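You operate a simulated robot arm through the tools that you are given. There is no shell and no other tool. Be economical: measure what you need, move in short steps, check, and stop when the job is done.

You run a simulated robot arm. Do the job below in one go: nothing can be reset, and whatever is moved stays where it is left.

JOB
Close the little purple net with a yellow clip.
Fine: use the blue press; one clip, none wasted; the net ends in the grey tray, the clip box in the press, the press's tray pushed in.

Only the result counts: the job must be done as asked and must still hold three seconds after the hand-in. Knocking over, shifting, dropping, spilling or breaking anything else fails it.

ROBOT AND FRAMES
A 6-joint arm with a two-finger parallel gripper, fixed in place. Base frame: the origin is at the foot of the arm, x ahead of it, y to its left, z up; the work surface is at about z = 880. Lengths are in mm, angles in rad, forces in N, time in s.
With the tool pointing down near the work surface it reaches from about 260 to 660 mm from the base axis. Its first joint turns from -1.152 to 1.152 rad. Payload 2.9 kg.
The tool frame sits at the grasp point between the pads (the TCP): z along the fingers, y along the line on which they close. The tips reach 30 mm beyond it. The gripper opens to 110 mm. The fingers are 20 mm wide and 10 mm thick; the gripper's body (48 by 112 mm) begins 55 mm behind the TCP.
Orientation is that of the tool frame in the base frame, as a unit quaternion [w, x, y, z]. With the fingers straight down and closing along the base's y, the tool's x points along the base's -x, its y along +y and its z along -z.

CONTROLS
- The arm moves only by the tool jog_arm. Its arguments are lists of equal length, an entry for each row: "dp": the shift along the tool's x, y, z in mm, a list of three; "rot": the turn, a rotation vector about the tool's x, y, z in degrees, a list of three; "jaw": the opening, from 0 (shut) to 1 (fully open). In form: {"dp": [[dx, dy, dz], ...], "rot": [[rx, ry, rz], ...], "jaw": [jaw, ...]}. A call has 1 to 10 rows; each row shifts and turns the commanded pose from where the row before left it, along the tool's axes as they then stand. Each row takes 0.2 s and may step no farther than 50 mm and 0.15 rad from the row before; otherwise, or with a gripper value out of range, the whole call is refused. Where a pose cannot be reached the arm comes as near as it can. A force on the tool above 40 N (or 10 N above the force at the start of the call, whichever is more), or a blocked arm, ends the call early, and 0.2 s more pass. Each finger travels about 108 mm/s and halts on what it meets, pressing with about 32 N; the grip force reading is that of the motor and also rises with nothing between the fingers. The clock runs only during rows and for 0.2 s after the last one: add rows that do not move to give the fingers time. It gives the time, the measured TCP pose, the force on the tool (base axes), the opening and the grip force at its end, in the units of the frame above (readings bear some noise).
- Cameras (640 x 400 px; columns grow to the right, rows downward): "scene" is fixed at [76.5, 428.6, 1396.2]; the picture's right is [-0.78, -0.63, 0.00], its down [-0.27, 0.34, -0.90] and it looks along [0.56, -0.70, -0.44] (base axes); focal length 272 px, centre (320, 200). "wrist" rides on the gripper at [-36, 0, -57] in the tool frame; the picture's right is [0.00, -1.00, 0.00], its down [0.97, 0.00, -0.24] and it looks along [0.24, 0.00, 0.97] (tool axes); focal length 218 px, centre (320, 200). There is no depth. A picture from a camera that has moved, and an enlarged one, comes with that camera's place and axes in the base frame and with its lens.
- snapshot(camera): a new picture of that camera. No time passes.
- inspect(camera, box): a new picture of the part [left, top, right, bottom] of that camera's present view, enlarged. No time passes.
- hand_in(): hands the job in; it is judged then, once.

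Go step by step. Nothing tells you positions but the pictures and the camera data: compare them with the known pose of the tool, close in by small moves and look again before you grip or let go. The budget is 120 turns and 68 pictures, counting those below and the enlarged ones. Unless the task says otherwise, let go and move clear before handing in, and close with one line.

The tools are called after "Call:" by a JSON object that holds its "api" and its "payload". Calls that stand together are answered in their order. jog_arm: Moves the arm, as the interface text tells. Its arguments: {"type":"object","properties":{"dp":{"type":"array"},"rot":{"type":"array"},"jaw":{"type":"array"}},"required":["dp","rot","jaw"]} The other tools are called the same way: snapshot (camera) takes a picture; inspect (camera, box) takes an enlarged picture of a part of a camera's view; hand_in () hands the job in.

At the start:

```text
time_s: 0.0
tcp_pos: [315.7, 18.8, 1321.1]
orientation: [0.001, 0.001, 1.0, 0.0]
wrist_force: [-0.2, 0.1, 0.5]
gripper_width: 109.8
grip_force: 0.0
```

scene: 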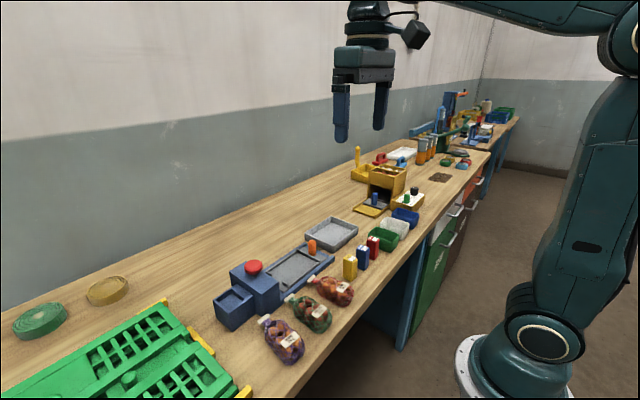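
wrist: 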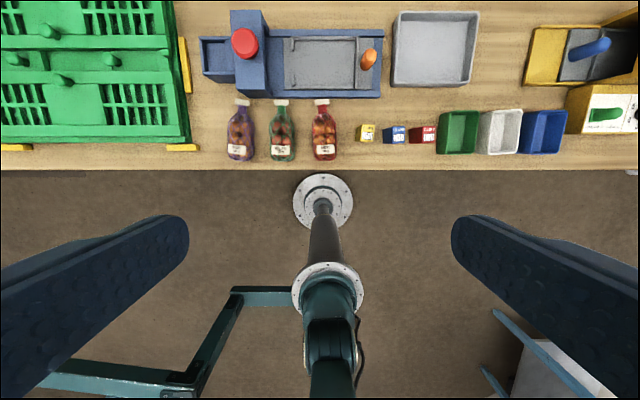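

I see a blue press with a red button and a grey sliding tray, three nets (purple, green and red), and three small clip boxes (yellow, blue and red). First I'll look closer.

Call:
{"api": "inspect", "payload": {"camera": "scene", "box": [200, 200, 440, 370]}}

Call:
{"api": "inspect", "payload": {"camera": "wrist", "box": [190, 0, 490, 180]}}

```text
2.35 times, centred on (320, 285) of scene
camera zoom: at [76.5, 428.6, 1396.2], right [-0.78, -0.63, 0.0], down [-0.27, 0.34, -0.9], along [0.56, -0.7, -0.44], focal length 640 px, centre (320, 0)
```

zoom: 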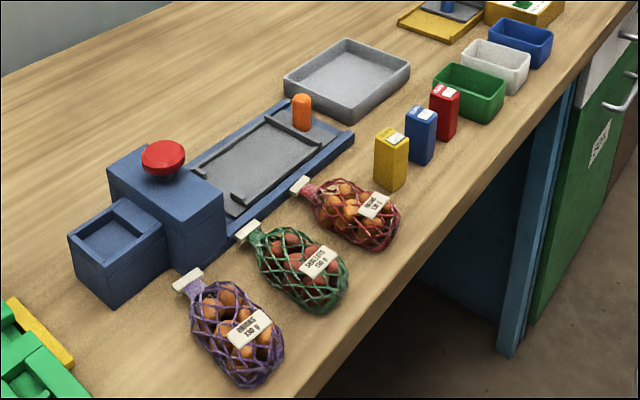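

```text
2.13 times, centred on (340, 90) of wrist
camera zoom: at [352.0, 18.5, 1378.8], right [0.0, -1.0, 0.0], down [-0.97, 0.0, 0.24], along [-0.24, 0.0, -0.97], focal length 466 px, centre (277, 435)
```

zoom: 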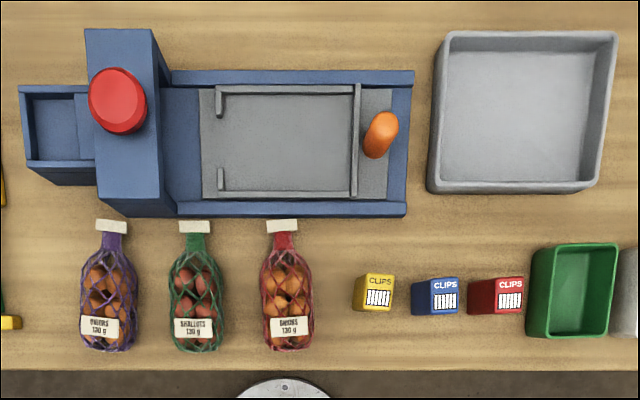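

Call:
{"api": "jog_arm", "payload": {"dp": [[-34, 13.5, 28.5], [-34, 13.5, 28.5], [-34, 13.5, 28.5], [-34, 13.5, 28.5], [-34, 13.5, 28.5], [-34, 13.5, 28.5]], "rot": [[0, 0, 0], [0, 0, 0], [0, 0, 0], [0, 0, 0], [0, 0, 0], [0, 0, 0]], "jaw": [1, 1, 1, 1, 1, 1]}}

Call:
{"api": "snapshot", "payload": {"camera": "wrist"}}

```text
time_s: 1.4
tcp_pos: [520.1, 99.8, 1151.8]
orientation: [0.001, 0.0, 1.0, 0.0]
wrist_force: [1.2, 0.2, -0.3]
gripper_width: 110.0
grip_force: 0.0
```

```text
63 pictures are left
camera wrist: at [555.5, 100.3, 1208.8], right [0.0, -1.0, 0.0], down [-0.97, 0.0, 0.24], along [-0.24, 0.0, -0.97], focal length 218 px, centre (320, 200)
```

wrist: 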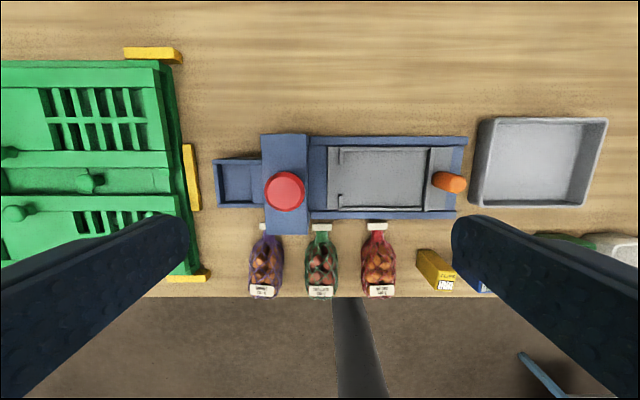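

Call:
{"api": "inspect", "payload": {"camera": "wrist", "box": [200, 120, 330, 210]}}

Call:
{"api": "inspect", "payload": {"camera": "wrist", "box": [300, 125, 480, 240]}}

Call:
{"api": "inspect", "payload": {"camera": "scene", "box": [205, 230, 345, 335]}}

```text
4.44 times, centred on (265, 165) of wrist
camera zoom: at [555.5, 100.3, 1208.8], right [0.0, -1.0, 0.0], down [-0.97, 0.0, 0.24], along [-0.24, 0.0, -0.97], focal length 970 px, centre (564, 356)
```

zoom: 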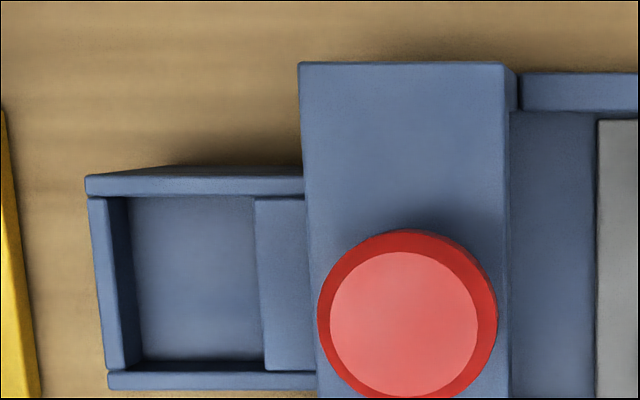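

```text
3.48 times, centred on (390, 182) of wrist
camera zoom: at [555.5, 100.3, 1208.8], right [0.0, -1.0, 0.0], down [-0.97, 0.0, 0.24], along [-0.24, 0.0, -0.97], focal length 759 px, centre (76, 261)
```

zoom: 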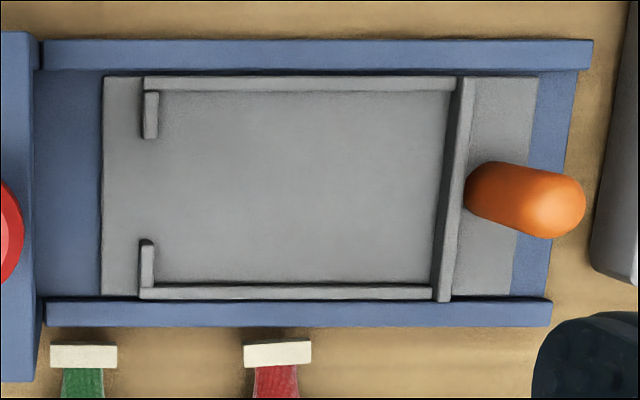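

```text
3.81 times, centred on (275, 282) of scene
camera zoom: at [76.5, 428.6, 1396.2], right [-0.78, -0.63, 0.0], down [-0.27, 0.34, -0.9], along [0.56, -0.7, -0.44], focal length 1036 px, centre (491, -114)
```

zoom: 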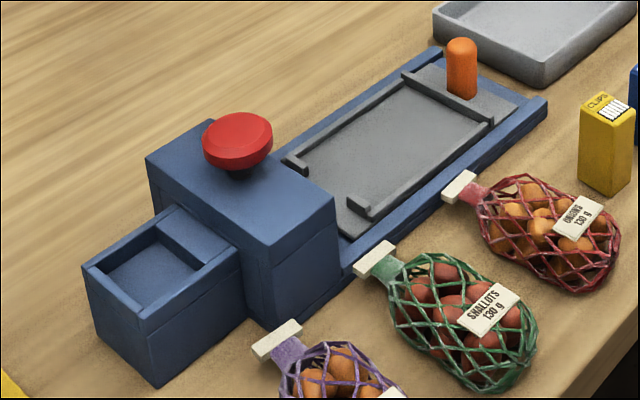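

Call:
{"api": "jog_arm", "payload": {"dp": [[30, -15, 18], [30, -15, 18], [30, -15, 18], [30, -15, 18]], "rot": [[0, 0, 0], [0, 0, 0], [0, 0, 0], [0, 0, 0]], "jaw": [1, 1, 1, 1]}}

Call:
{"api": "snapshot", "payload": {"camera": "wrist"}}

Call:
{"api": "inspect", "payload": {"camera": "scene", "box": [330, 225, 410, 285]}}

Call:
{"api": "inspect", "payload": {"camera": "scene", "box": [240, 290, 340, 375]}}

```text
time_s: 2.4
tcp_pos: [401.7, 37.8, 1077.6]
orientation: [0.0, -0.001, 1.0, 0.0]
wrist_force: [-0.6, 0.1, -0.4]
gripper_width: 109.9
grip_force: 0.0
```

```text
59 pictures are left
camera wrist: at [437.5, 38.1, 1135.4], right [0.0, -1.0, 0.0], down [-0.97, 0.0, 0.24], along [-0.24, 0.0, -0.97], focal length 218 px, centre (320, 200)
```

wrist: 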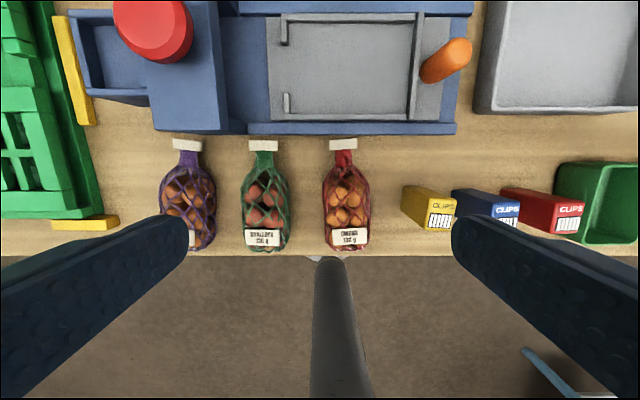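

```text
6.67 times, centred on (370, 255) of scene
camera zoom: at [76.5, 428.6, 1396.2], right [-0.78, -0.63, 0.0], down [-0.27, 0.34, -0.9], along [0.56, -0.7, -0.44], focal length 1814 px, centre (-13, -167)
```

zoom: 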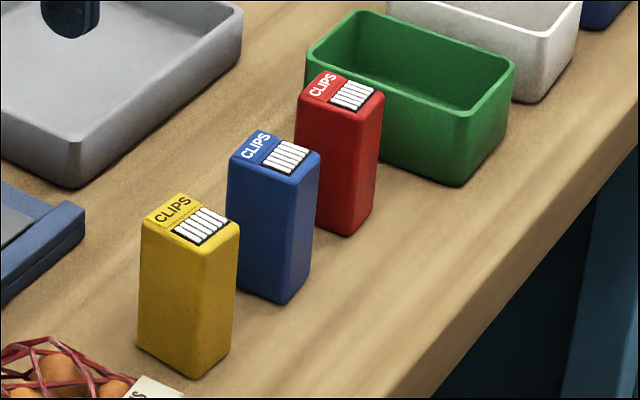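

```text
4.71 times, centred on (290, 332) of scene
camera zoom: at [76.5, 428.6, 1396.2], right [-0.78, -0.63, 0.0], down [-0.27, 0.34, -0.9], along [0.56, -0.7, -0.44], focal length 1280 px, centre (461, -424)
```

zoom: 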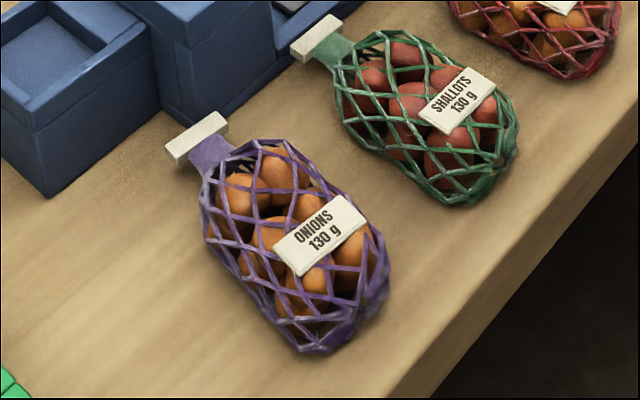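

Call:
{"api": "jog_arm", "payload": {"dp": [[-23.6, 34, 0], [-23.6, 34, 0], [-23.6, 34, 0], [-23.6, 34, 5], [-23.6, 34, 5]], "rot": [[0, 0, 0], [0, 0, 0], [0, 0, 0], [0, 0, 0], [0, 0, 0]], "jaw": [1, 1, 1, 1, 1]}}

Call:
{"api": "snapshot", "payload": {"camera": "wrist"}}

```text
time_s: 3.6
tcp_pos: [519.3, 209.2, 1069.4]
orientation: [0.001, 0.0, 1.0, 0.0]
wrist_force: [0.6, 0.7, 0.2]
gripper_width: 110.0
grip_force: 0.2
```

```text
56 pictures are left
camera wrist: at [554.0, 208.5, 1126.6], right [0.0, -1.0, 0.0], down [-0.97, 0.0, 0.24], along [-0.24, 0.0, -0.97], focal length 218 px, centre (320, 200)
```

wrist: 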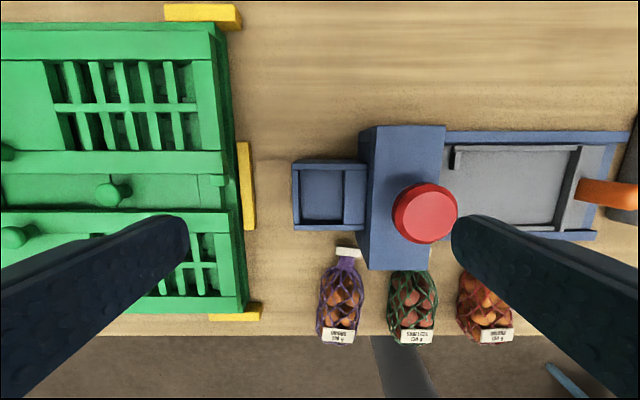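

Call:
{"api": "inspect", "payload": {"camera": "wrist", "box": [280, 145, 380, 240]}}

Call:
{"api": "inspect", "payload": {"camera": "wrist", "box": [300, 240, 380, 350]}}

```text
4.21 times, centred on (330, 192) of wrist
camera zoom: at [554.0, 208.5, 1126.6], right [0.0, -1.0, 0.0], down [-0.97, 0.0, 0.24], along [-0.24, 0.0, -0.97], focal length 919 px, centre (278, 232)
```

zoom: 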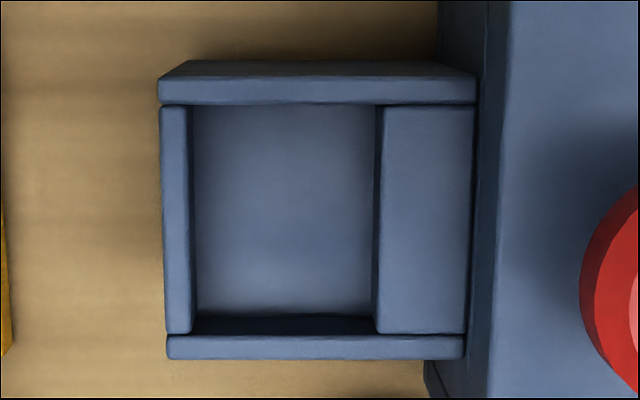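

```text
3.64 times, centred on (340, 295) of wrist
camera zoom: at [554.0, 208.5, 1126.6], right [0.0, -1.0, 0.0], down [-0.97, 0.0, 0.24], along [-0.24, 0.0, -0.97], focal length 794 px, centre (247, -146)
```

zoom: 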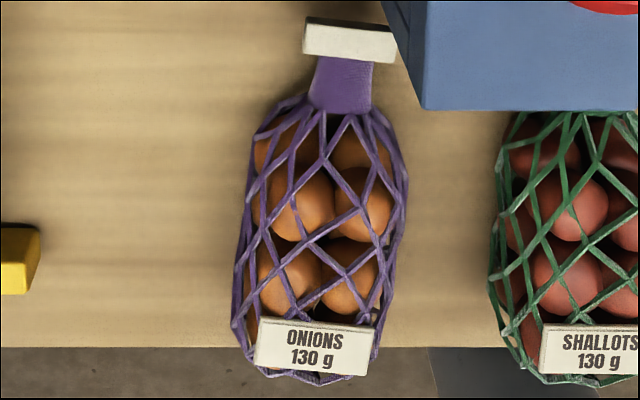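

Call:
{"api": "jog_arm", "payload": {"dp": [[38.25, -7, 0], [38.25, -7, 10], [38.25, -7, 20], [38.25, -7, 20], [0, 0, 0]], "rot": [[0, 0, 0], [0, 0, 0], [0, 0, 0], [0, 0, 0], [0, 0, 4.4]], "jaw": [0.9, 0.8, 0.7, 0.69, 0.69]}}

Call:
{"api": "snapshot", "payload": {"camera": "wrist"}}

Call:
{"api": "snapshot", "payload": {"camera": "scene"}}

```text
time_s: 4.8
tcp_pos: [365.7, 181.4, 1017.5]
orientation: [0.0, 0.038, 0.999, 0.0]
wrist_force: [-0.2, -0.2, 0.2]
gripper_width: 76.1
grip_force: 0.1
```

```text
53 pictures are left
camera wrist: at [401.3, 179.4, 1074.8], right [-0.08, -1.0, 0.0], down [-0.97, 0.07, 0.24], along [-0.24, 0.02, -0.97], focal length 218 px, centre (320, 200)
```

wrist: 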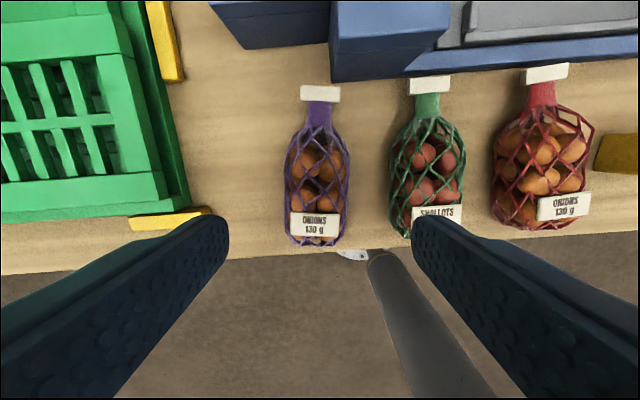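

```text
52 pictures are left
```

scene: 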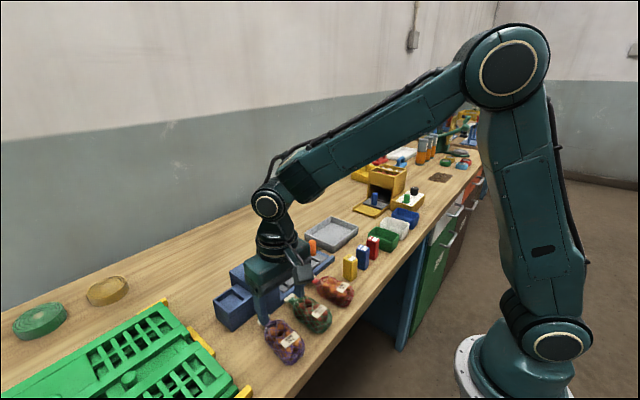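

Call:
{"api": "jog_arm", "payload": {"dp": [[0, 0, 40], [0, 0, 35], [0, 0, 17]], "rot": [[0, 0, 0], [0, 0, 0], [0, 0, 0]], "jaw": [0.69, 0.69, 0.69]}}

Call:
{"api": "snapshot", "payload": {"camera": "wrist"}}

Call:
{"api": "inspect", "payload": {"camera": "scene", "box": [220, 270, 350, 375]}}

```text
time_s: 5.6
tcp_pos: [365.0, 180.8, 927.0]
orientation: [0.0, 0.039, 0.999, 0.0]
wrist_force: [0.0, 0.4, 0.8]
gripper_width: 76.2
grip_force: 0.1
```

```text
51 pictures are left
camera wrist: at [399.8, 178.6, 984.0], right [-0.08, -1.0, 0.0], down [-0.97, 0.07, 0.24], along [-0.24, 0.02, -0.97], focal length 218 px, centre (320, 200)
```

wrist: 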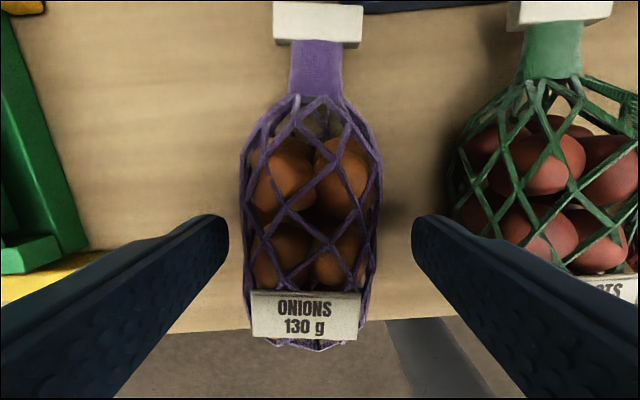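

```text
3.81 times, centred on (285, 322) of scene
camera zoom: at [76.5, 428.6, 1396.2], right [-0.78, -0.63, 0.0], down [-0.27, 0.34, -0.9], along [0.56, -0.7, -0.44], focal length 1036 px, centre (453, -267)
```

zoom: 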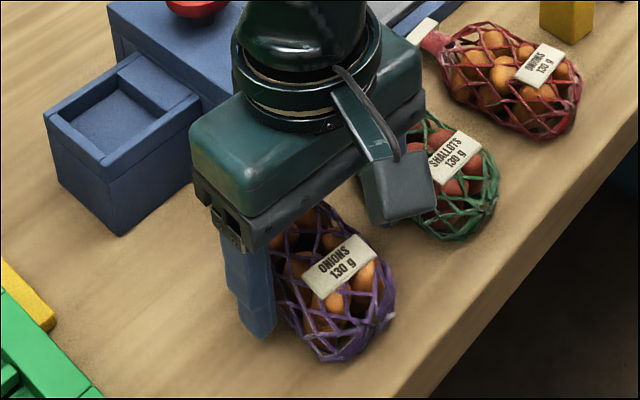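

Call:
{"api": "jog_arm", "payload": {"dp": [[0, 3, 11], [0, 0, 0], [0, 0, 0], [0, 0, 0], [0, 0, 0]], "rot": [[0, 0, 0], [0, 0, 0], [0, 0, 0], [0, 0, 0], [0, 0, 0]], "jaw": [0.69, 0.55, 0.4, 0.3, 0.3]}}

Call:
{"api": "snapshot", "payload": {"camera": "wrist"}}

```text
time_s: 6.8
tcp_pos: [365.5, 184.1, 915.4]
orientation: [0.0, 0.038, 0.999, 0.0]
wrist_force: [-0.5, 0.1, 0.0]
gripper_width: 48.5
grip_force: 31.8
```

```text
49 pictures are left
camera wrist: at [400.3, 181.3, 973.1], right [-0.08, -1.0, 0.0], down [-0.97, 0.07, 0.24], along [-0.24, 0.02, -0.97], focal length 218 px, centre (320, 200)
```

wrist: 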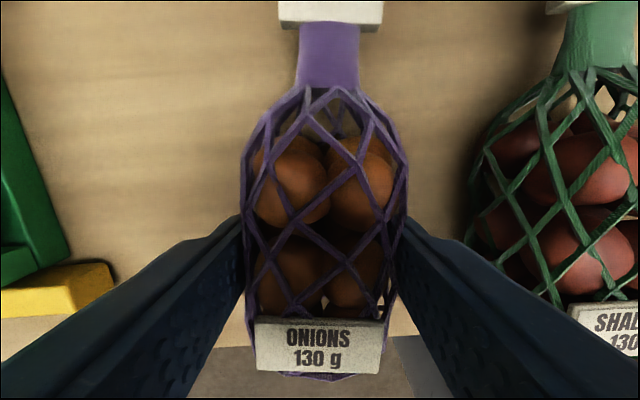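

Call:
{"api": "jog_arm", "payload": {"dp": [[0, 0, -20], [0, 0, -35], [0, 0, -40], [0, 0, -40], [-25.8, -26.3, 0], [-25.8, -26.3, 0], [-25.8, -26.3, 0], [-25.8, -26.3, 0], [-25.8, -26.3, 0], [-25.8, -26.3, 0]], "rot": [[0, 0, 0], [0, 0, 0], [0, 0, 0], [0, 0, 0], [0, 0, 0], [0, 0, 0], [0, 0, 0], [0, 0, 0], [0, 0, 0], [0, 0, 0]], "jaw": [0.3, 0.3, 0.3, 0.3, 0.3, 0.3, 0.3, 0.3, 0.3, 0.3]}}

Call:
{"api": "jog_arm", "payload": {"dp": [[0, 0, 0], [0, 0, 0], [0, 0, 0], [0, 0, 0], [0, 0, 0], [0, 0, 0], [0, 0, 0], [0, 0, 0], [0, 0, 0], [0, 0, 0]], "rot": [[0, 0, -8.58], [0, 0, -8.58], [0, 0, -8.58], [0, 0, -8.58], [0, 0, -8.58], [0, 0, -8.58], [0, 0, -8.58], [0, 0, -8.58], [0, 0, -8.58], [0, 0, -8.58]], "jaw": [0.3, 0.3, 0.3, 0.3, 0.3, 0.3, 0.3, 0.3, 0.3, 0.3]}}

Call:
{"api": "jog_arm", "payload": {"dp": [[0, 0, 0], [0, 0, 0]], "rot": [[0, 0, -8.58], [0, 0, 0]], "jaw": [0.3, 0.3]}}

Call:
{"api": "snapshot", "payload": {"camera": "wrist"}}

Call:
{"api": "inspect", "payload": {"camera": "scene", "box": [200, 190, 400, 340]}}

```text
time_s: 9.0
tcp_pos: [509.6, 15.9, 1052.1]
orientation: [0.0, 0.038, 0.999, 0.0]
wrist_force: [-0.6, -0.2, -1.4]
gripper_width: 48.6
grip_force: 31.7
```

```text
time_s: 11.2
tcp_pos: [509.5, 14.4, 1050.0]
orientation: [0.0, -0.653, 0.757, 0.001]
wrist_force: [-0.3, 0.2, -2.1]
gripper_width: 48.3
grip_force: 31.9
```

```text
time_s: 11.8
tcp_pos: [507.5, 15.5, 1050.4]
orientation: [0.0, 0.707, -0.707, 0.001]
wrist_force: [0.6, -0.2, -1.8]
gripper_width: 48.5
grip_force: 31.5
```

```text
48 pictures are left
camera wrist: at [507.8, 51.4, 1108.2], right [1.0, 0.0, 0.0], down [0.0, -0.97, 0.24], along [0.0, -0.24, -0.97], focal length 218 px, centre (320, 200)
```

wrist: 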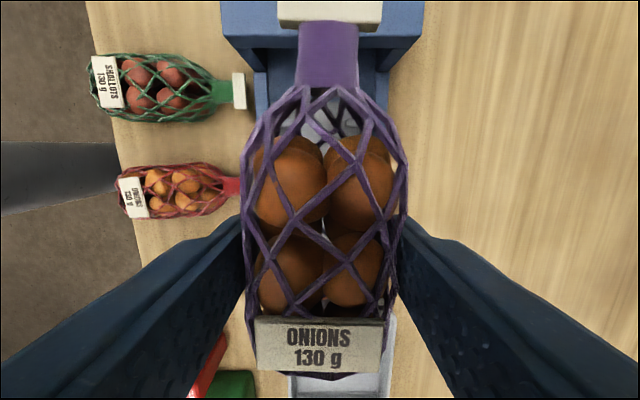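

```text
2.67 times, centred on (300, 265) of scene
camera zoom: at [76.6, 428.6, 1396.2], right [-0.78, -0.63, 0.0], down [-0.27, 0.34, -0.9], along [0.56, -0.7, -0.44], focal length 726 px, centre (373, 27)
```

zoom: 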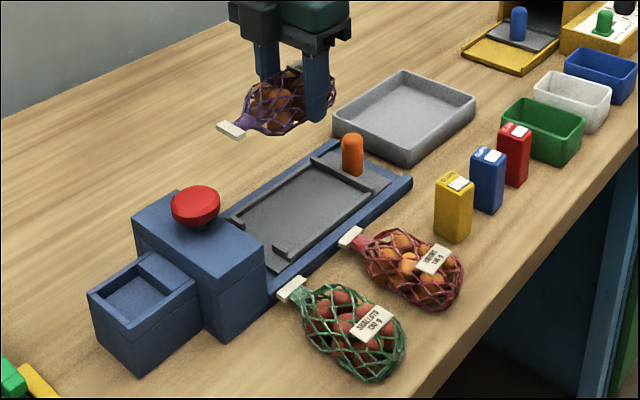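

Call:
{"api": "jog_arm", "payload": {"dp": [[0, 0, 45], [0, 0, 45], [0, 0, 20]], "rot": [[0, 0, 0], [0, 0, 0], [0, 0, 0]], "jaw": [0.3, 0.3, 0.3]}}

Call:
{"api": "snapshot", "payload": {"camera": "wrist"}}

Call:
{"api": "inspect", "payload": {"camera": "scene", "box": [220, 210, 350, 315]}}

```text
time_s: 12.6
tcp_pos: [508.7, 16.1, 939.2]
orientation: [0.0, 0.707, -0.707, 0.001]
wrist_force: [0.5, 0.0, -1.2]
gripper_width: 48.5
grip_force: 32.1
```

```text
46 pictures are left
camera wrist: at [507.6, 51.3, 997.5], right [1.0, 0.0, 0.0], down [0.0, -0.97, 0.24], along [0.0, -0.24, -0.97], focal length 218 px, centre (320, 200)
```

wrist: 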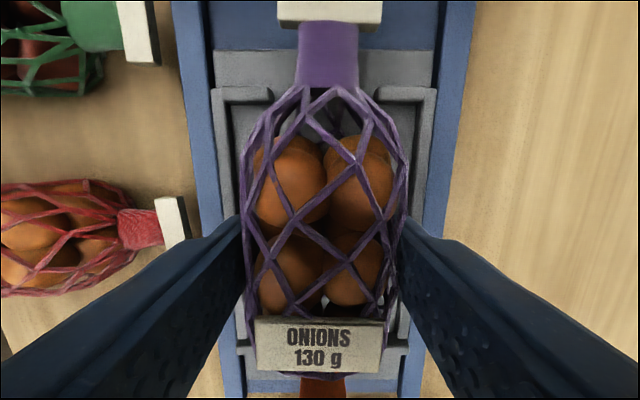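

```text
3.81 times, centred on (285, 262) of scene
camera zoom: at [76.6, 428.6, 1396.2], right [-0.78, -0.63, 0.0], down [-0.27, 0.34, -0.9], along [0.56, -0.7, -0.44], focal length 1036 px, centre (453, -38)
```

zoom: 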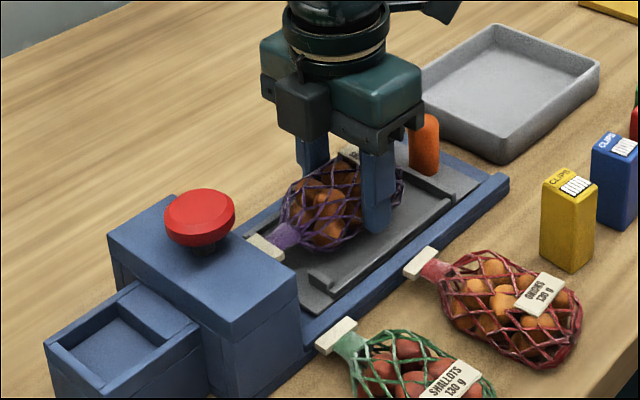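

Call:
{"api": "jog_arm", "payload": {"dp": [[0, 0, 6], [0, 0, 4], [0, 0, 2], [0, 0, 2]], "rot": [[0, 0, 0], [0, 0, 0], [0, 0, 0], [0, 0, 0]], "jaw": [0.3, 0.3, 0.3, 0.3]}}

Call:
{"api": "inspect", "payload": {"camera": "scene", "box": [250, 220, 350, 300]}}

```text
time_s: 13.6
tcp_pos: [508.8, 15.2, 931.9]
orientation: [0.001, -0.707, 0.707, -0.002]
wrist_force: [-0.6, 0.3, 3.8]
gripper_width: 48.6
grip_force: 32.1
stopped in row 4: the force on the tool passed its limit (the readings are from after the stop); the commanded pose is now the measured one
```

```text
5.00 times, centred on (300, 260) of scene
camera zoom: at [76.5, 428.6, 1396.2], right [-0.78, -0.63, 0.0], down [-0.27, 0.34, -0.9], along [0.56, -0.7, -0.44], focal length 1360 px, centre (420, -100)
```

zoom: 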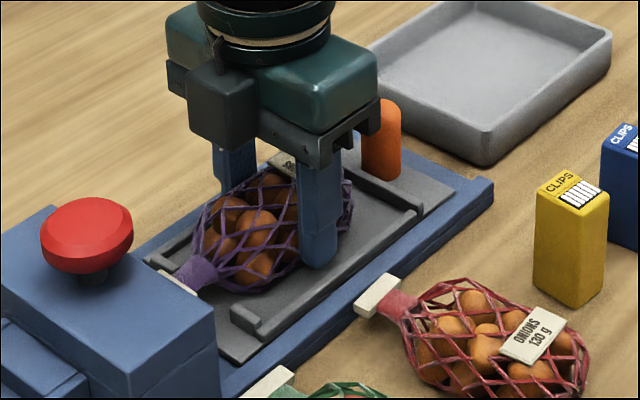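

Call:
{"api": "jog_arm", "payload": {"dp": [[0, 0, 0], [0, 0, 0], [0, 0, -10], [0, 0, -40], [0, 0, -40]], "rot": [[0, 0, 0], [0, 0, 0], [0, 0, 0], [0, 0, 0], [0, 0, 0]], "jaw": [0.5, 0.52, 0.52, 0.52, 0.52]}}

Call:
{"api": "snapshot", "payload": {"camera": "wrist"}}

Call:
{"api": "inspect", "payload": {"camera": "scene", "box": [250, 220, 350, 300]}}

```text
time_s: 14.8
tcp_pos: [509.0, 15.5, 1021.6]
orientation: [0.001, -0.707, 0.707, -0.001]
wrist_force: [-0.2, -0.5, -0.1]
gripper_width: 57.2
grip_force: 0.1
```

```text
43 pictures are left
camera wrist: at [508.1, 50.1, 1077.8], right [1.0, 0.0, 0.0], down [0.0, -0.97, 0.24], along [0.0, -0.24, -0.97], focal length 218 px, centre (320, 200)
```

wrist: 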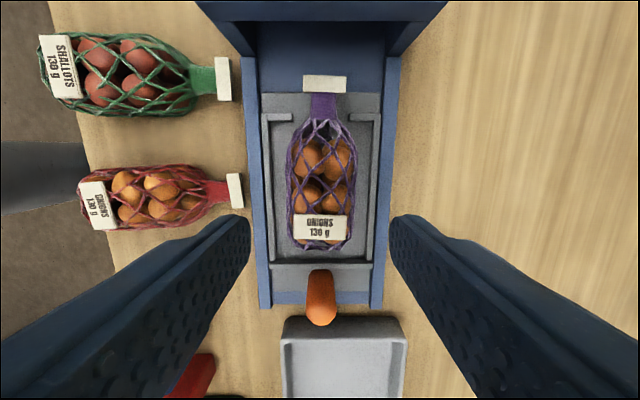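

```text
5.00 times, centred on (300, 260) of scene
camera zoom: at [76.5, 428.6, 1396.2], right [-0.78, -0.63, 0.0], down [-0.27, 0.34, -0.9], along [0.56, -0.7, -0.44], focal length 1360 px, centre (420, -100)
```

zoom: 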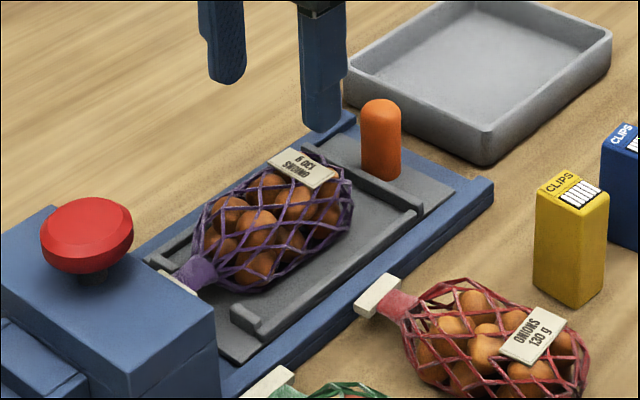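

Call:
{"api": "jog_arm", "payload": {"dp": [[21.9, 33.8, 0], [21.9, 33.8, 0], [21.9, 33.8, 0], [21.9, 33.8, 0], [0, 0, 0]], "rot": [[0, 0, 0], [0, 0, 0], [0, 0, 0], [0, 0, 0], [0, 0, 0]], "jaw": [0.52, 0.52, 0.52, 0.52, 0.52]}}

Call:
{"api": "snapshot", "payload": {"camera": "wrist"}}

Call:
{"api": "inspect", "payload": {"camera": "scene", "box": [330, 225, 410, 285]}}

```text
time_s: 16.0
tcp_pos: [373.8, -73.5, 1020.0]
orientation: [0.002, -0.707, 0.708, -0.001]
wrist_force: [0.1, 0.4, -0.7]
gripper_width: 57.4
grip_force: 0.0
```

```text
41 pictures are left
camera wrist: at [372.9, -37.2, 1076.4], right [1.0, 0.0, 0.0], down [0.0, -0.97, 0.24], along [0.0, -0.24, -0.97], focal length 218 px, centre (320, 200)
```

wrist: 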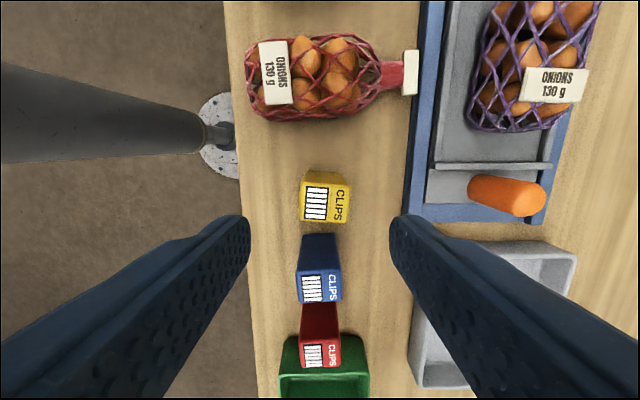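

```text
6.67 times, centred on (370, 255) of scene
camera zoom: at [76.5, 428.6, 1396.2], right [-0.78, -0.63, 0.0], down [-0.27, 0.34, -0.9], along [0.56, -0.7, -0.44], focal length 1814 px, centre (-13, -167)
```

zoom: 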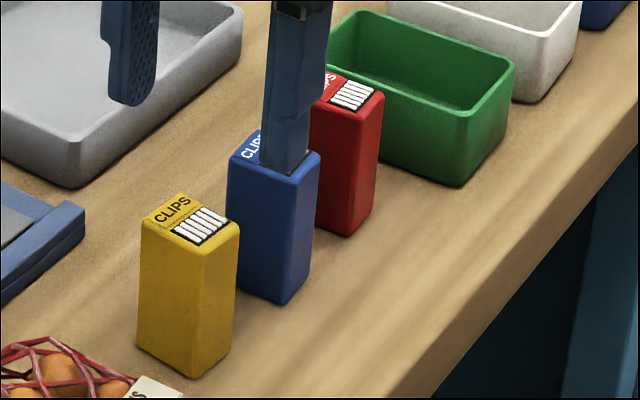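

Call:
{"api": "jog_arm", "payload": {"dp": [[0, -2, 40], [0, 0, 35], [0, 0, 17], [0, 0, 0], [0, 0, 0], [0, 0, 0]], "rot": [[0, 0, 0], [0, 0, 0], [0, 0, 0], [0, 0, 0], [0, 0, 0], [0, 0, 0]], "jaw": [0.52, 0.52, 0.52, 0.4, 0.2, 0.15]}}

Call:
{"api": "snapshot", "payload": {"camera": "wrist"}}

```text
time_s: 17.4
tcp_pos: [375.5, -71.7, 927.7]
orientation: [0.001, -0.707, 0.707, -0.001]
wrist_force: [0.1, 0.1, -0.2]
gripper_width: 31.4
grip_force: 32.4
```

```text
39 pictures are left
camera wrist: at [375.4, -36.8, 985.0], right [1.0, 0.0, 0.0], down [0.0, -0.97, 0.24], along [0.0, -0.24, -0.97], focal length 218 px, centre (320, 200)
```

wrist: 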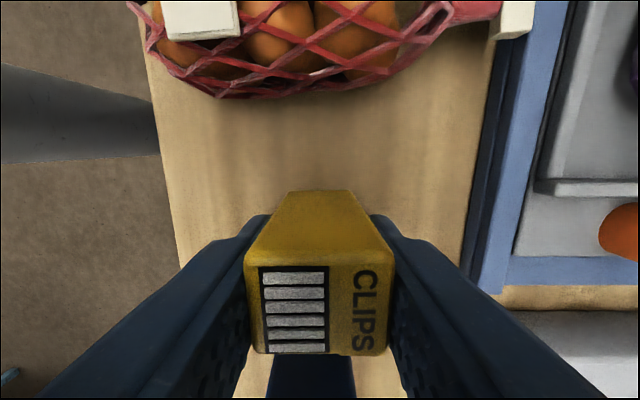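

Call:
{"api": "jog_arm", "payload": {"dp": [[0, 0, -25], [0, 0, -35], [0, 0, -42], [-46.5, 0, 0], [-46.5, 0, 0], [-46.5, 0, 0], [-46.5, 0, 0], [-46.5, 0, 0], [-46.5, 0, 0]], "rot": [[0, 0, 0], [0, 0, 0], [0, 0, 0], [0, 0, 0], [0, 0, 0], [0, 0, 0], [0, 0, 0], [0, 0, 0], [0, 0, 0]], "jaw": [0.15, 0.15, 0.15, 0.15, 0.15, 0.15, 0.15, 0.15, 0.15]}}

Call:
{"api": "jog_arm", "payload": {"dp": [[0, -44, 0], [0, -44, 0], [0, -44, 0], [0, 0, 0]], "rot": [[0, 0, 0], [0, 0, 0], [0, 0, 0], [0, 0, 0]], "jaw": [0.15, 0.15, 0.15, 0.15]}}

Call:
{"api": "snapshot", "payload": {"camera": "wrist"}}

Call:
{"api": "inspect", "payload": {"camera": "scene", "box": [190, 210, 310, 335]}}

```text
time_s: 19.4
tcp_pos: [375.1, 208.3, 1030.1]
orientation: [0.001, -0.707, 0.708, -0.001]
wrist_force: [0.8, -0.1, -0.5]
gripper_width: 31.2
grip_force: 32.1
```

```text
time_s: 20.4
tcp_pos: [507.8, 204.3, 1032.0]
orientation: [-0.001, 0.707, -0.707, 0.001]
wrist_force: [0.3, 0.1, -1.0]
gripper_width: 31.3
grip_force: 31.6
```

```text
38 pictures are left
camera wrist: at [507.2, 240.2, 1088.3], right [1.0, 0.0, 0.0], down [0.0, -0.97, 0.24], along [0.0, -0.24, -0.97], focal length 218 px, centre (320, 200)
```

wrist: 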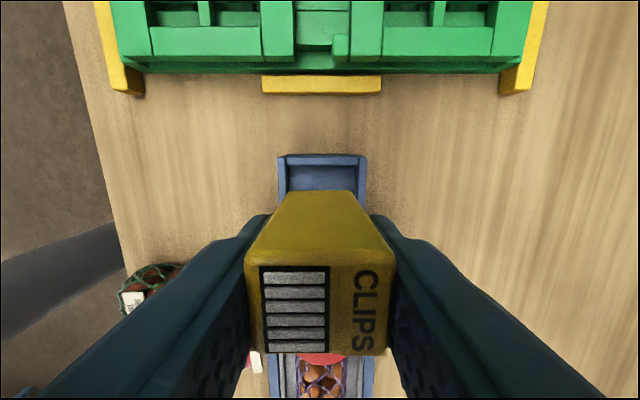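

```text
3.20 times, centred on (250, 272) of scene
camera zoom: at [76.6, 428.6, 1396.2], right [-0.78, -0.63, 0.0], down [-0.27, 0.34, -0.9], along [0.56, -0.7, -0.44], focal length 871 px, centre (544, -32)
```

zoom: 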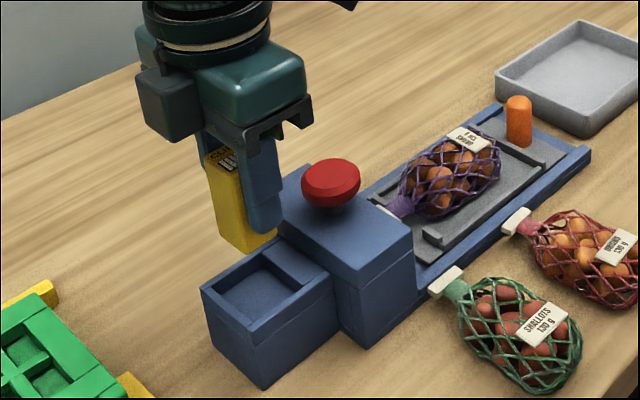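

Call:
{"api": "jog_arm", "payload": {"dp": [[-2.5, 0, 30], [0, 0, 25]], "rot": [[0, 0, 0], [0, 0, 0]], "jaw": [0.15, 0.15]}}

Call:
{"api": "inspect", "payload": {"camera": "scene", "box": [190, 230, 290, 335]}}

Call:
{"api": "snapshot", "payload": {"camera": "wrist"}}

```text
time_s: 21.0
tcp_pos: [510.2, 207.9, 976.3]
orientation: [0.001, -0.707, 0.707, -0.002]
wrist_force: [-0.1, -0.1, -1.0]
gripper_width: 31.5
grip_force: 31.8
```

```text
3.81 times, centred on (240, 282) of scene
camera zoom: at [76.6, 428.6, 1396.2], right [-0.78, -0.63, 0.0], down [-0.27, 0.34, -0.9], along [0.56, -0.7, -0.44], focal length 1036 px, centre (625, -114)
```

zoom: 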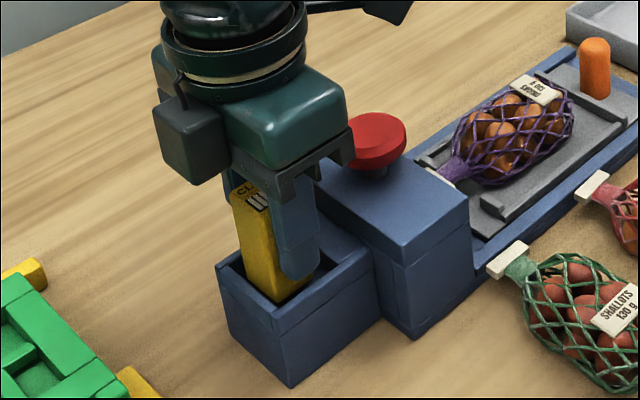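

```text
35 pictures are left
camera wrist: at [508.9, 243.6, 1033.0], right [1.0, 0.0, 0.0], down [0.0, -0.97, 0.24], along [0.0, -0.24, -0.97], focal length 218 px, centre (320, 200)
```

wrist: 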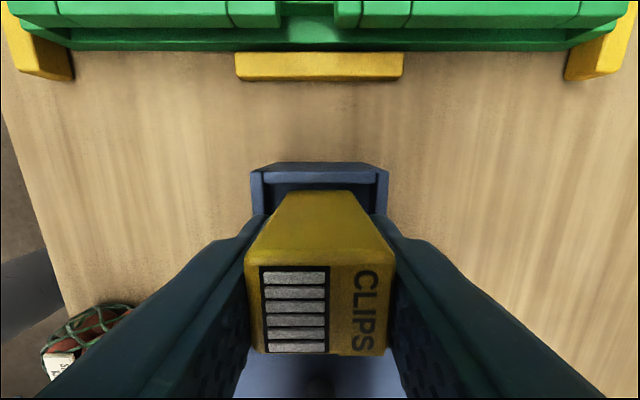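

Call:
{"api": "jog_arm", "payload": {"dp": [[0, 0, 4], [0, 0, 2], [0, 0, 2], [0, 0, 2]], "rot": [[0, 0, 0], [0, 0, 0], [0, 0, 0], [0, 0, 0]], "jaw": [0.15, 0.15, 0.15, 0.15]}}

```text
time_s: 22.0
tcp_pos: [510.1, 209.1, 970.4]
orientation: [-0.003, 0.707, -0.707, 0.002]
wrist_force: [-5.4, -4.7, 31.9]
gripper_width: 31.5
grip_force: 31.8
```

Call:
{"api": "inspect", "payload": {"camera": "scene", "box": [200, 240, 280, 335]}}

```text
4.21 times, centred on (240, 288) of scene
camera zoom: at [75.9, 428.2, 1396.4], right [-0.78, -0.63, 0.0], down [-0.27, 0.34, -0.9], along [0.56, -0.7, -0.44], focal length 1146 px, centre (657, -168)
```

zoom: 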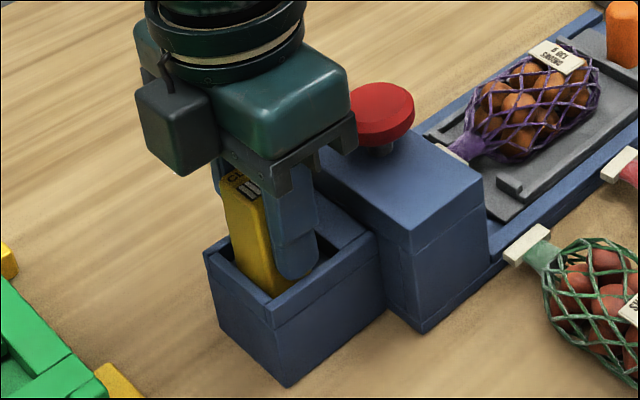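

Call:
{"api": "jog_arm", "payload": {"dp": [[0, 0, -2], [0, 0, 0], [0, 0, 0], [0, 0, -5], [0, 0, -35], [0, 0, -40]], "rot": [[0, 0, 0], [0, 0, 0], [0, 0, 0], [0, 0, 0], [0, 0, 0], [0, 0, 0]], "jaw": [0.15, 0.31, 0.34, 0.36, 0.45, 0.5]}}

Call:
{"api": "inspect", "payload": {"camera": "scene", "box": [200, 240, 280, 335]}}

Call:
{"api": "snapshot", "payload": {"camera": "wrist"}}

```text
time_s: 23.4
tcp_pos: [508.4, 208.2, 1048.5]
orientation: [0.0, 0.707, -0.707, 0.002]
wrist_force: [-0.8, 0.9, -0.2]
gripper_width: 55.0
grip_force: 0.0
```

```text
4.21 times, centred on (240, 288) of scene
camera zoom: at [76.5, 428.6, 1396.2], right [-0.78, -0.63, 0.0], down [-0.27, 0.34, -0.9], along [0.56, -0.7, -0.44], focal length 1146 px, centre (657, -168)
```

zoom: 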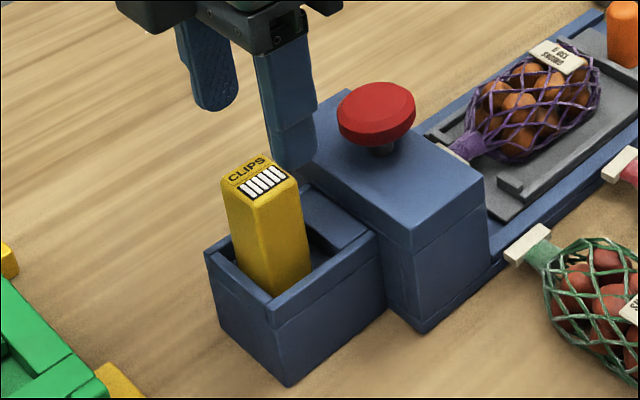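

```text
32 pictures are left
camera wrist: at [507.2, 243.7, 1104.8], right [1.0, 0.0, 0.0], down [0.0, -0.97, 0.24], along [0.0, -0.24, -0.97], focal length 218 px, centre (320, 200)
```

wrist: 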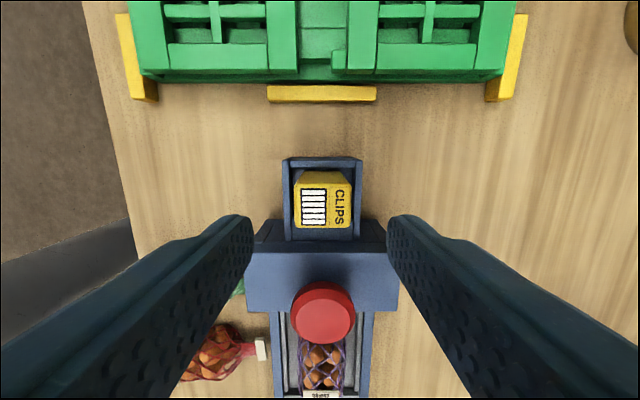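

Call:
{"api": "jog_arm", "payload": {"dp": [[46.9, 0, 0], [46.9, 0, 0], [46.9, 0, 0], [46.9, 0, 0], [46.9, 0, 0], [46.9, 0, 0], [0, 0, 0]], "rot": [[0, 0, 0], [0, 0, 0], [0, 0, 0], [0, 0, 0], [0, 0, 0], [0, 0, 0], [0, 0, 0]], "jaw": [0.5, 0.5, 0.5, 0.5, 0.5, 0.5, 0.5]}}

Call:
{"api": "snapshot", "payload": {"camera": "wrist"}}

```text
time_s: 25.0
tcp_pos: [509.6, -74.1, 1050.0]
orientation: [-0.002, 0.708, -0.707, 0.001]
wrist_force: [-1.1, 0.0, 0.1]
gripper_width: 55.3
grip_force: 0.0
```

```text
31 pictures are left
camera wrist: at [508.6, -37.7, 1107.1], right [1.0, 0.0, 0.0], down [0.0, -0.97, 0.24], along [0.0, -0.24, -0.97], focal length 218 px, centre (320, 200)
```

wrist: 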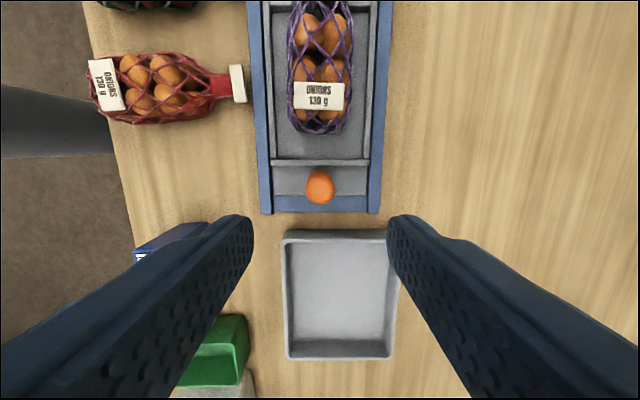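

Call:
{"api": "jog_arm", "payload": {"dp": [[-2, 0, 40], [0, 0, 40], [0, 0, 33], [0, 0, 0], [0, 0, 0], [0, 0, 0]], "rot": [[0, 0, 0], [0, 0, 0], [0, 0, 0], [0, 0, 0], [0, 0, 0], [0, 0, 0]], "jaw": [0.5, 0.5, 0.5, 0.3, 0.12, 0.08]}}

Call:
{"api": "snapshot", "payload": {"camera": "wrist"}}

```text
time_s: 26.4
tcp_pos: [508.1, -70.0, 935.7]
orientation: [-0.004, 0.708, -0.707, 0.003]
wrist_force: [26.1, -0.8, -9.7]
gripper_width: 23.4
grip_force: 45.0
```

```text
30 pictures are left
camera wrist: at [508.6, -34.6, 992.2], right [1.0, 0.0, 0.01], down [0.0, -0.97, 0.24], along [0.01, -0.24, -0.97], focal length 218 px, centre (320, 200)
```

wrist: 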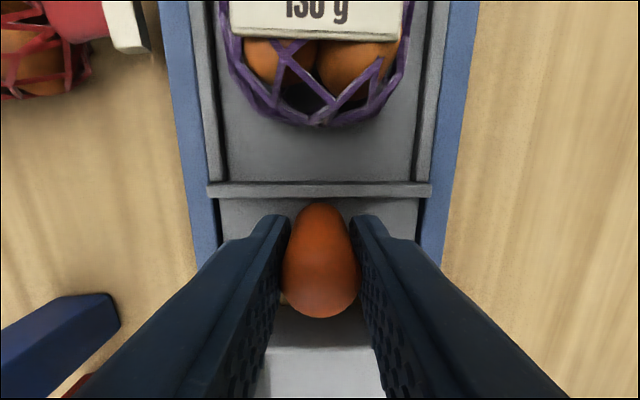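

Call:
{"api": "jog_arm", "payload": {"dp": [[0, -1.5, 0], [-3, 0, 0], [-5, 0, 0], [-6, 0, 0], [-6, 0, 0], [-6, 0, 0], [-6, 0, 0], [-5, 0, 0], [-4, 0, 0]], "rot": [[0, 0, 0], [0, 0, 0], [0, 0, 0], [0, 0, 0], [0, 0, 0], [0, 0, 0], [0, 0, 0], [0, 0, 0], [0, 0, 0]], "jaw": [0.08, 0.08, 0.08, 0.08, 0.08, 0.08, 0.08, 0.08, 0.08]}}

Call:
{"api": "inspect", "payload": {"camera": "scene", "box": [220, 220, 340, 310]}}

```text
time_s: 28.4
tcp_pos: [510.3, -27.3, 935.3]
orientation: [-0.001, 0.708, -0.707, 0.002]
wrist_force: [12.4, -1.1, 4.3]
gripper_width: 23.1
grip_force: 45.0
```

```text
4.44 times, centred on (280, 265) of scene
camera zoom: at [76.8, 428.6, 1396.2], right [-0.78, -0.63, 0.0], down [-0.28, 0.34, -0.9], along [0.56, -0.7, -0.44], focal length 1209 px, centre (498, -89)
```

zoom: 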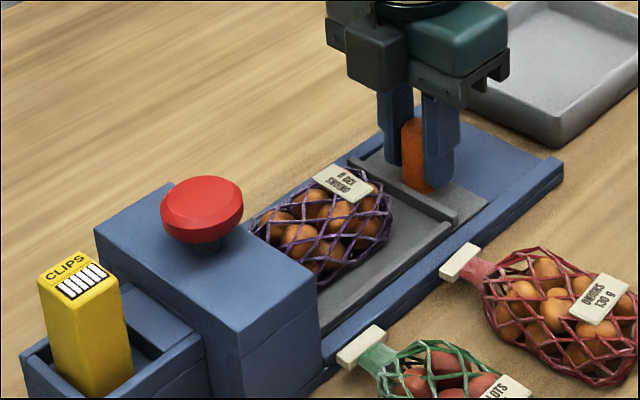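

Call:
{"api": "jog_arm", "payload": {"dp": [[-3, -1, 0], [-4, 0, 0], [-4, 0, 0], [-4, 0, 0], [-4, 0, 0], [-4, 0, 0], [-4, 0, 0]], "rot": [[0, 0, 0], [0, 0, 0], [0, 0, 0], [0, 0, 0], [0, 0, 0], [0, 0, 0], [0, 0, 0]], "jaw": [0.08, 0.08, 0.08, 0.08, 0.08, 0.08, 0.08]}}

Call:
{"api": "inspect", "payload": {"camera": "scene", "box": [220, 220, 340, 310]}}

Call:
{"api": "snapshot", "payload": {"camera": "wrist"}}

```text
time_s: 30.0
tcp_pos: [510.1, -6.2, 934.2]
orientation: [0.0, -0.704, 0.71, -0.003]
wrist_force: [-6.7, -24.4, 9.2]
gripper_width: 23.3
grip_force: 44.6
```

```text
4.44 times, centred on (280, 265) of scene
camera zoom: at [76.3, 427.9, 1396.5], right [-0.78, -0.63, 0.0], down [-0.27, 0.34, -0.9], along [0.56, -0.7, -0.44], focal length 1209 px, centre (498, -89)
```

zoom: 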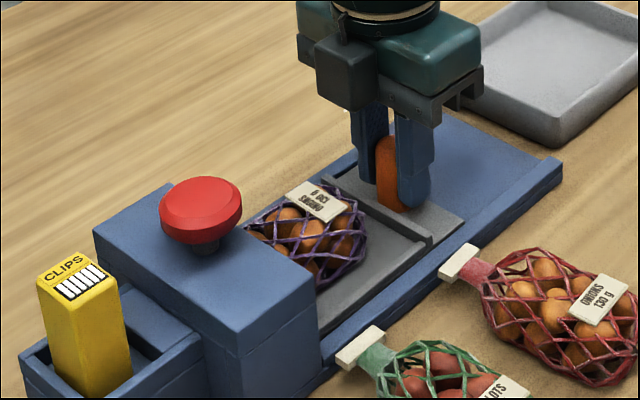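

```text
27 pictures are left
camera wrist: at [509.4, 30.7, 992.1], right [1.0, -0.01, 0.0], down [-0.01, -0.97, 0.24], along [0.0, -0.24, -0.97], focal length 218 px, centre (320, 200)
```

wrist: 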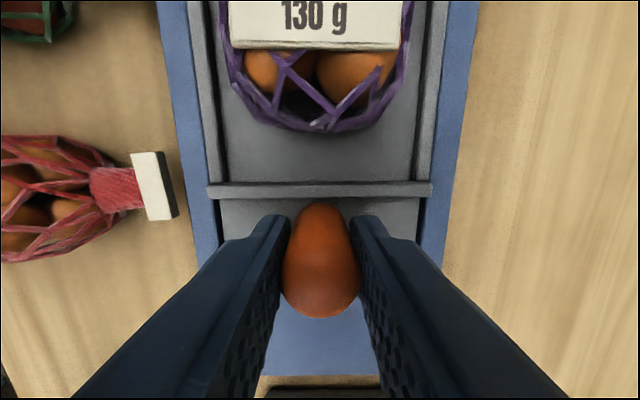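

Call:
{"api": "jog_arm", "payload": {"dp": [[4, 0, 0], [0, 0, 0], [0, 0, -30], [0, 0, -45], [0, 0, -45], [-45, 0, -10], [-50, 0, 0], [-48, 0, 0], [0, 0, 0], [0, 0, 0]], "rot": [[0, 0, 0], [0, 0, 0], [0, 0, 0], [0, 0, 0], [0, 0, 0], [0, 0, 0], [0, 0, 0], [0, 0, 0], [0, 0, 0], [0, 0, 0]], "jaw": [0.3, 0.4, 0.4, 0.4, 0.2, 0, 0, 0, 0, 0]}}

Call:
{"api": "snapshot", "payload": {"camera": "wrist"}}

Call:
{"api": "inspect", "payload": {"camera": "scene", "box": [210, 200, 350, 310]}}

```text
time_s: 32.2
tcp_pos: [511.0, 134.7, 1063.6]
orientation: [0.001, -0.707, 0.708, -0.002]
wrist_force: [-0.4, 0.9, -0.4]
gripper_width: 0.0
grip_force: 31.7
```

```text
26 pictures are left
camera wrist: at [509.1, 170.9, 1120.1], right [1.0, 0.0, 0.0], down [0.0, -0.97, 0.24], along [0.0, -0.24, -0.97], focal length 218 px, centre (320, 200)
```

wrist: 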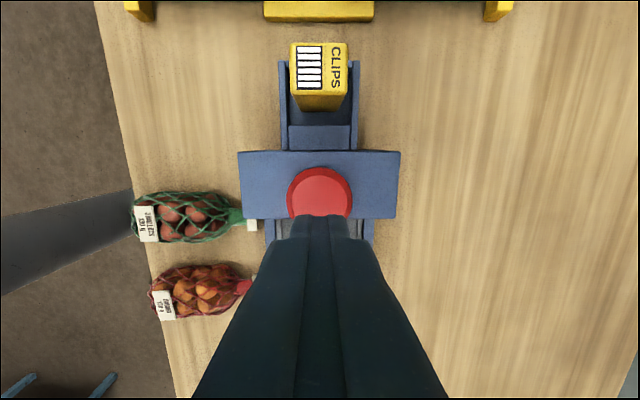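

```text
3.64 times, centred on (280, 255) of scene
camera zoom: at [76.5, 428.6, 1396.2], right [-0.78, -0.63, 0.0], down [-0.27, 0.34, -0.9], along [0.56, -0.7, -0.44], focal length 989 px, centre (466, 0)
```

zoom: 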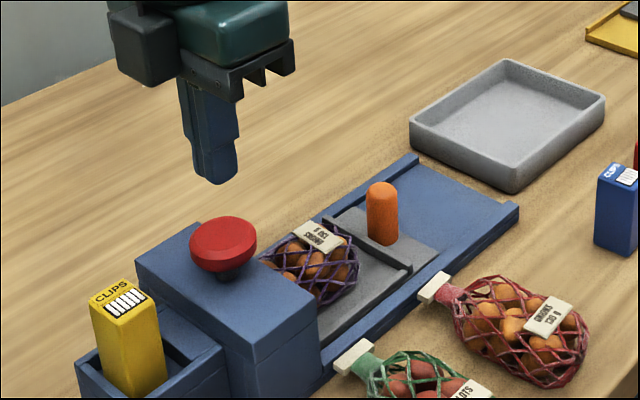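

Call:
{"api": "jog_arm", "payload": {"dp": [[-4.5, 0.5, 30], [0, 0, 8], [0, 0, 3], [0, 0, 3], [0, 0, 3], [0, 0, 3], [0, 0, 3]], "rot": [[0, 0, 0], [0, 0, 0], [0, 0, 0], [0, 0, 0], [0, 0, 0], [0, 0, 0], [0, 0, 0]], "jaw": [0, 0, 0, 0, 0, 0, 0]}}

Call:
{"api": "inspect", "payload": {"camera": "scene", "box": [210, 230, 310, 310]}}

```text
time_s: 33.8
tcp_pos: [509.4, 141.0, 1011.5]
orientation: [0.001, -0.707, 0.707, -0.002]
wrist_force: [1.1, -3.1, 4.8]
gripper_width: 0.0
grip_force: 32.1
```

```text
5.00 times, centred on (260, 270) of scene
camera zoom: at [76.5, 428.5, 1396.3], right [-0.78, -0.63, 0.0], down [-0.27, 0.34, -0.9], along [0.56, -0.7, -0.44], focal length 1360 px, centre (620, -150)
```

zoom: 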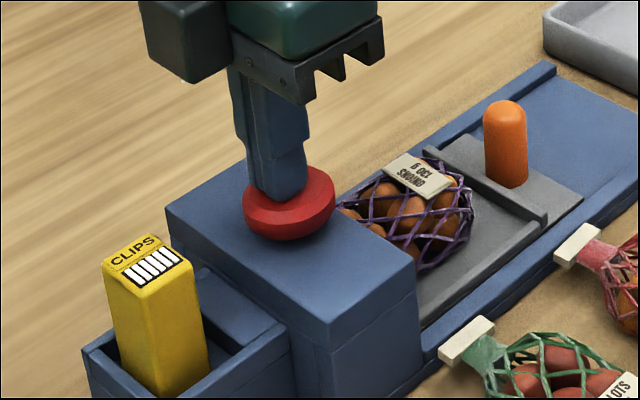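

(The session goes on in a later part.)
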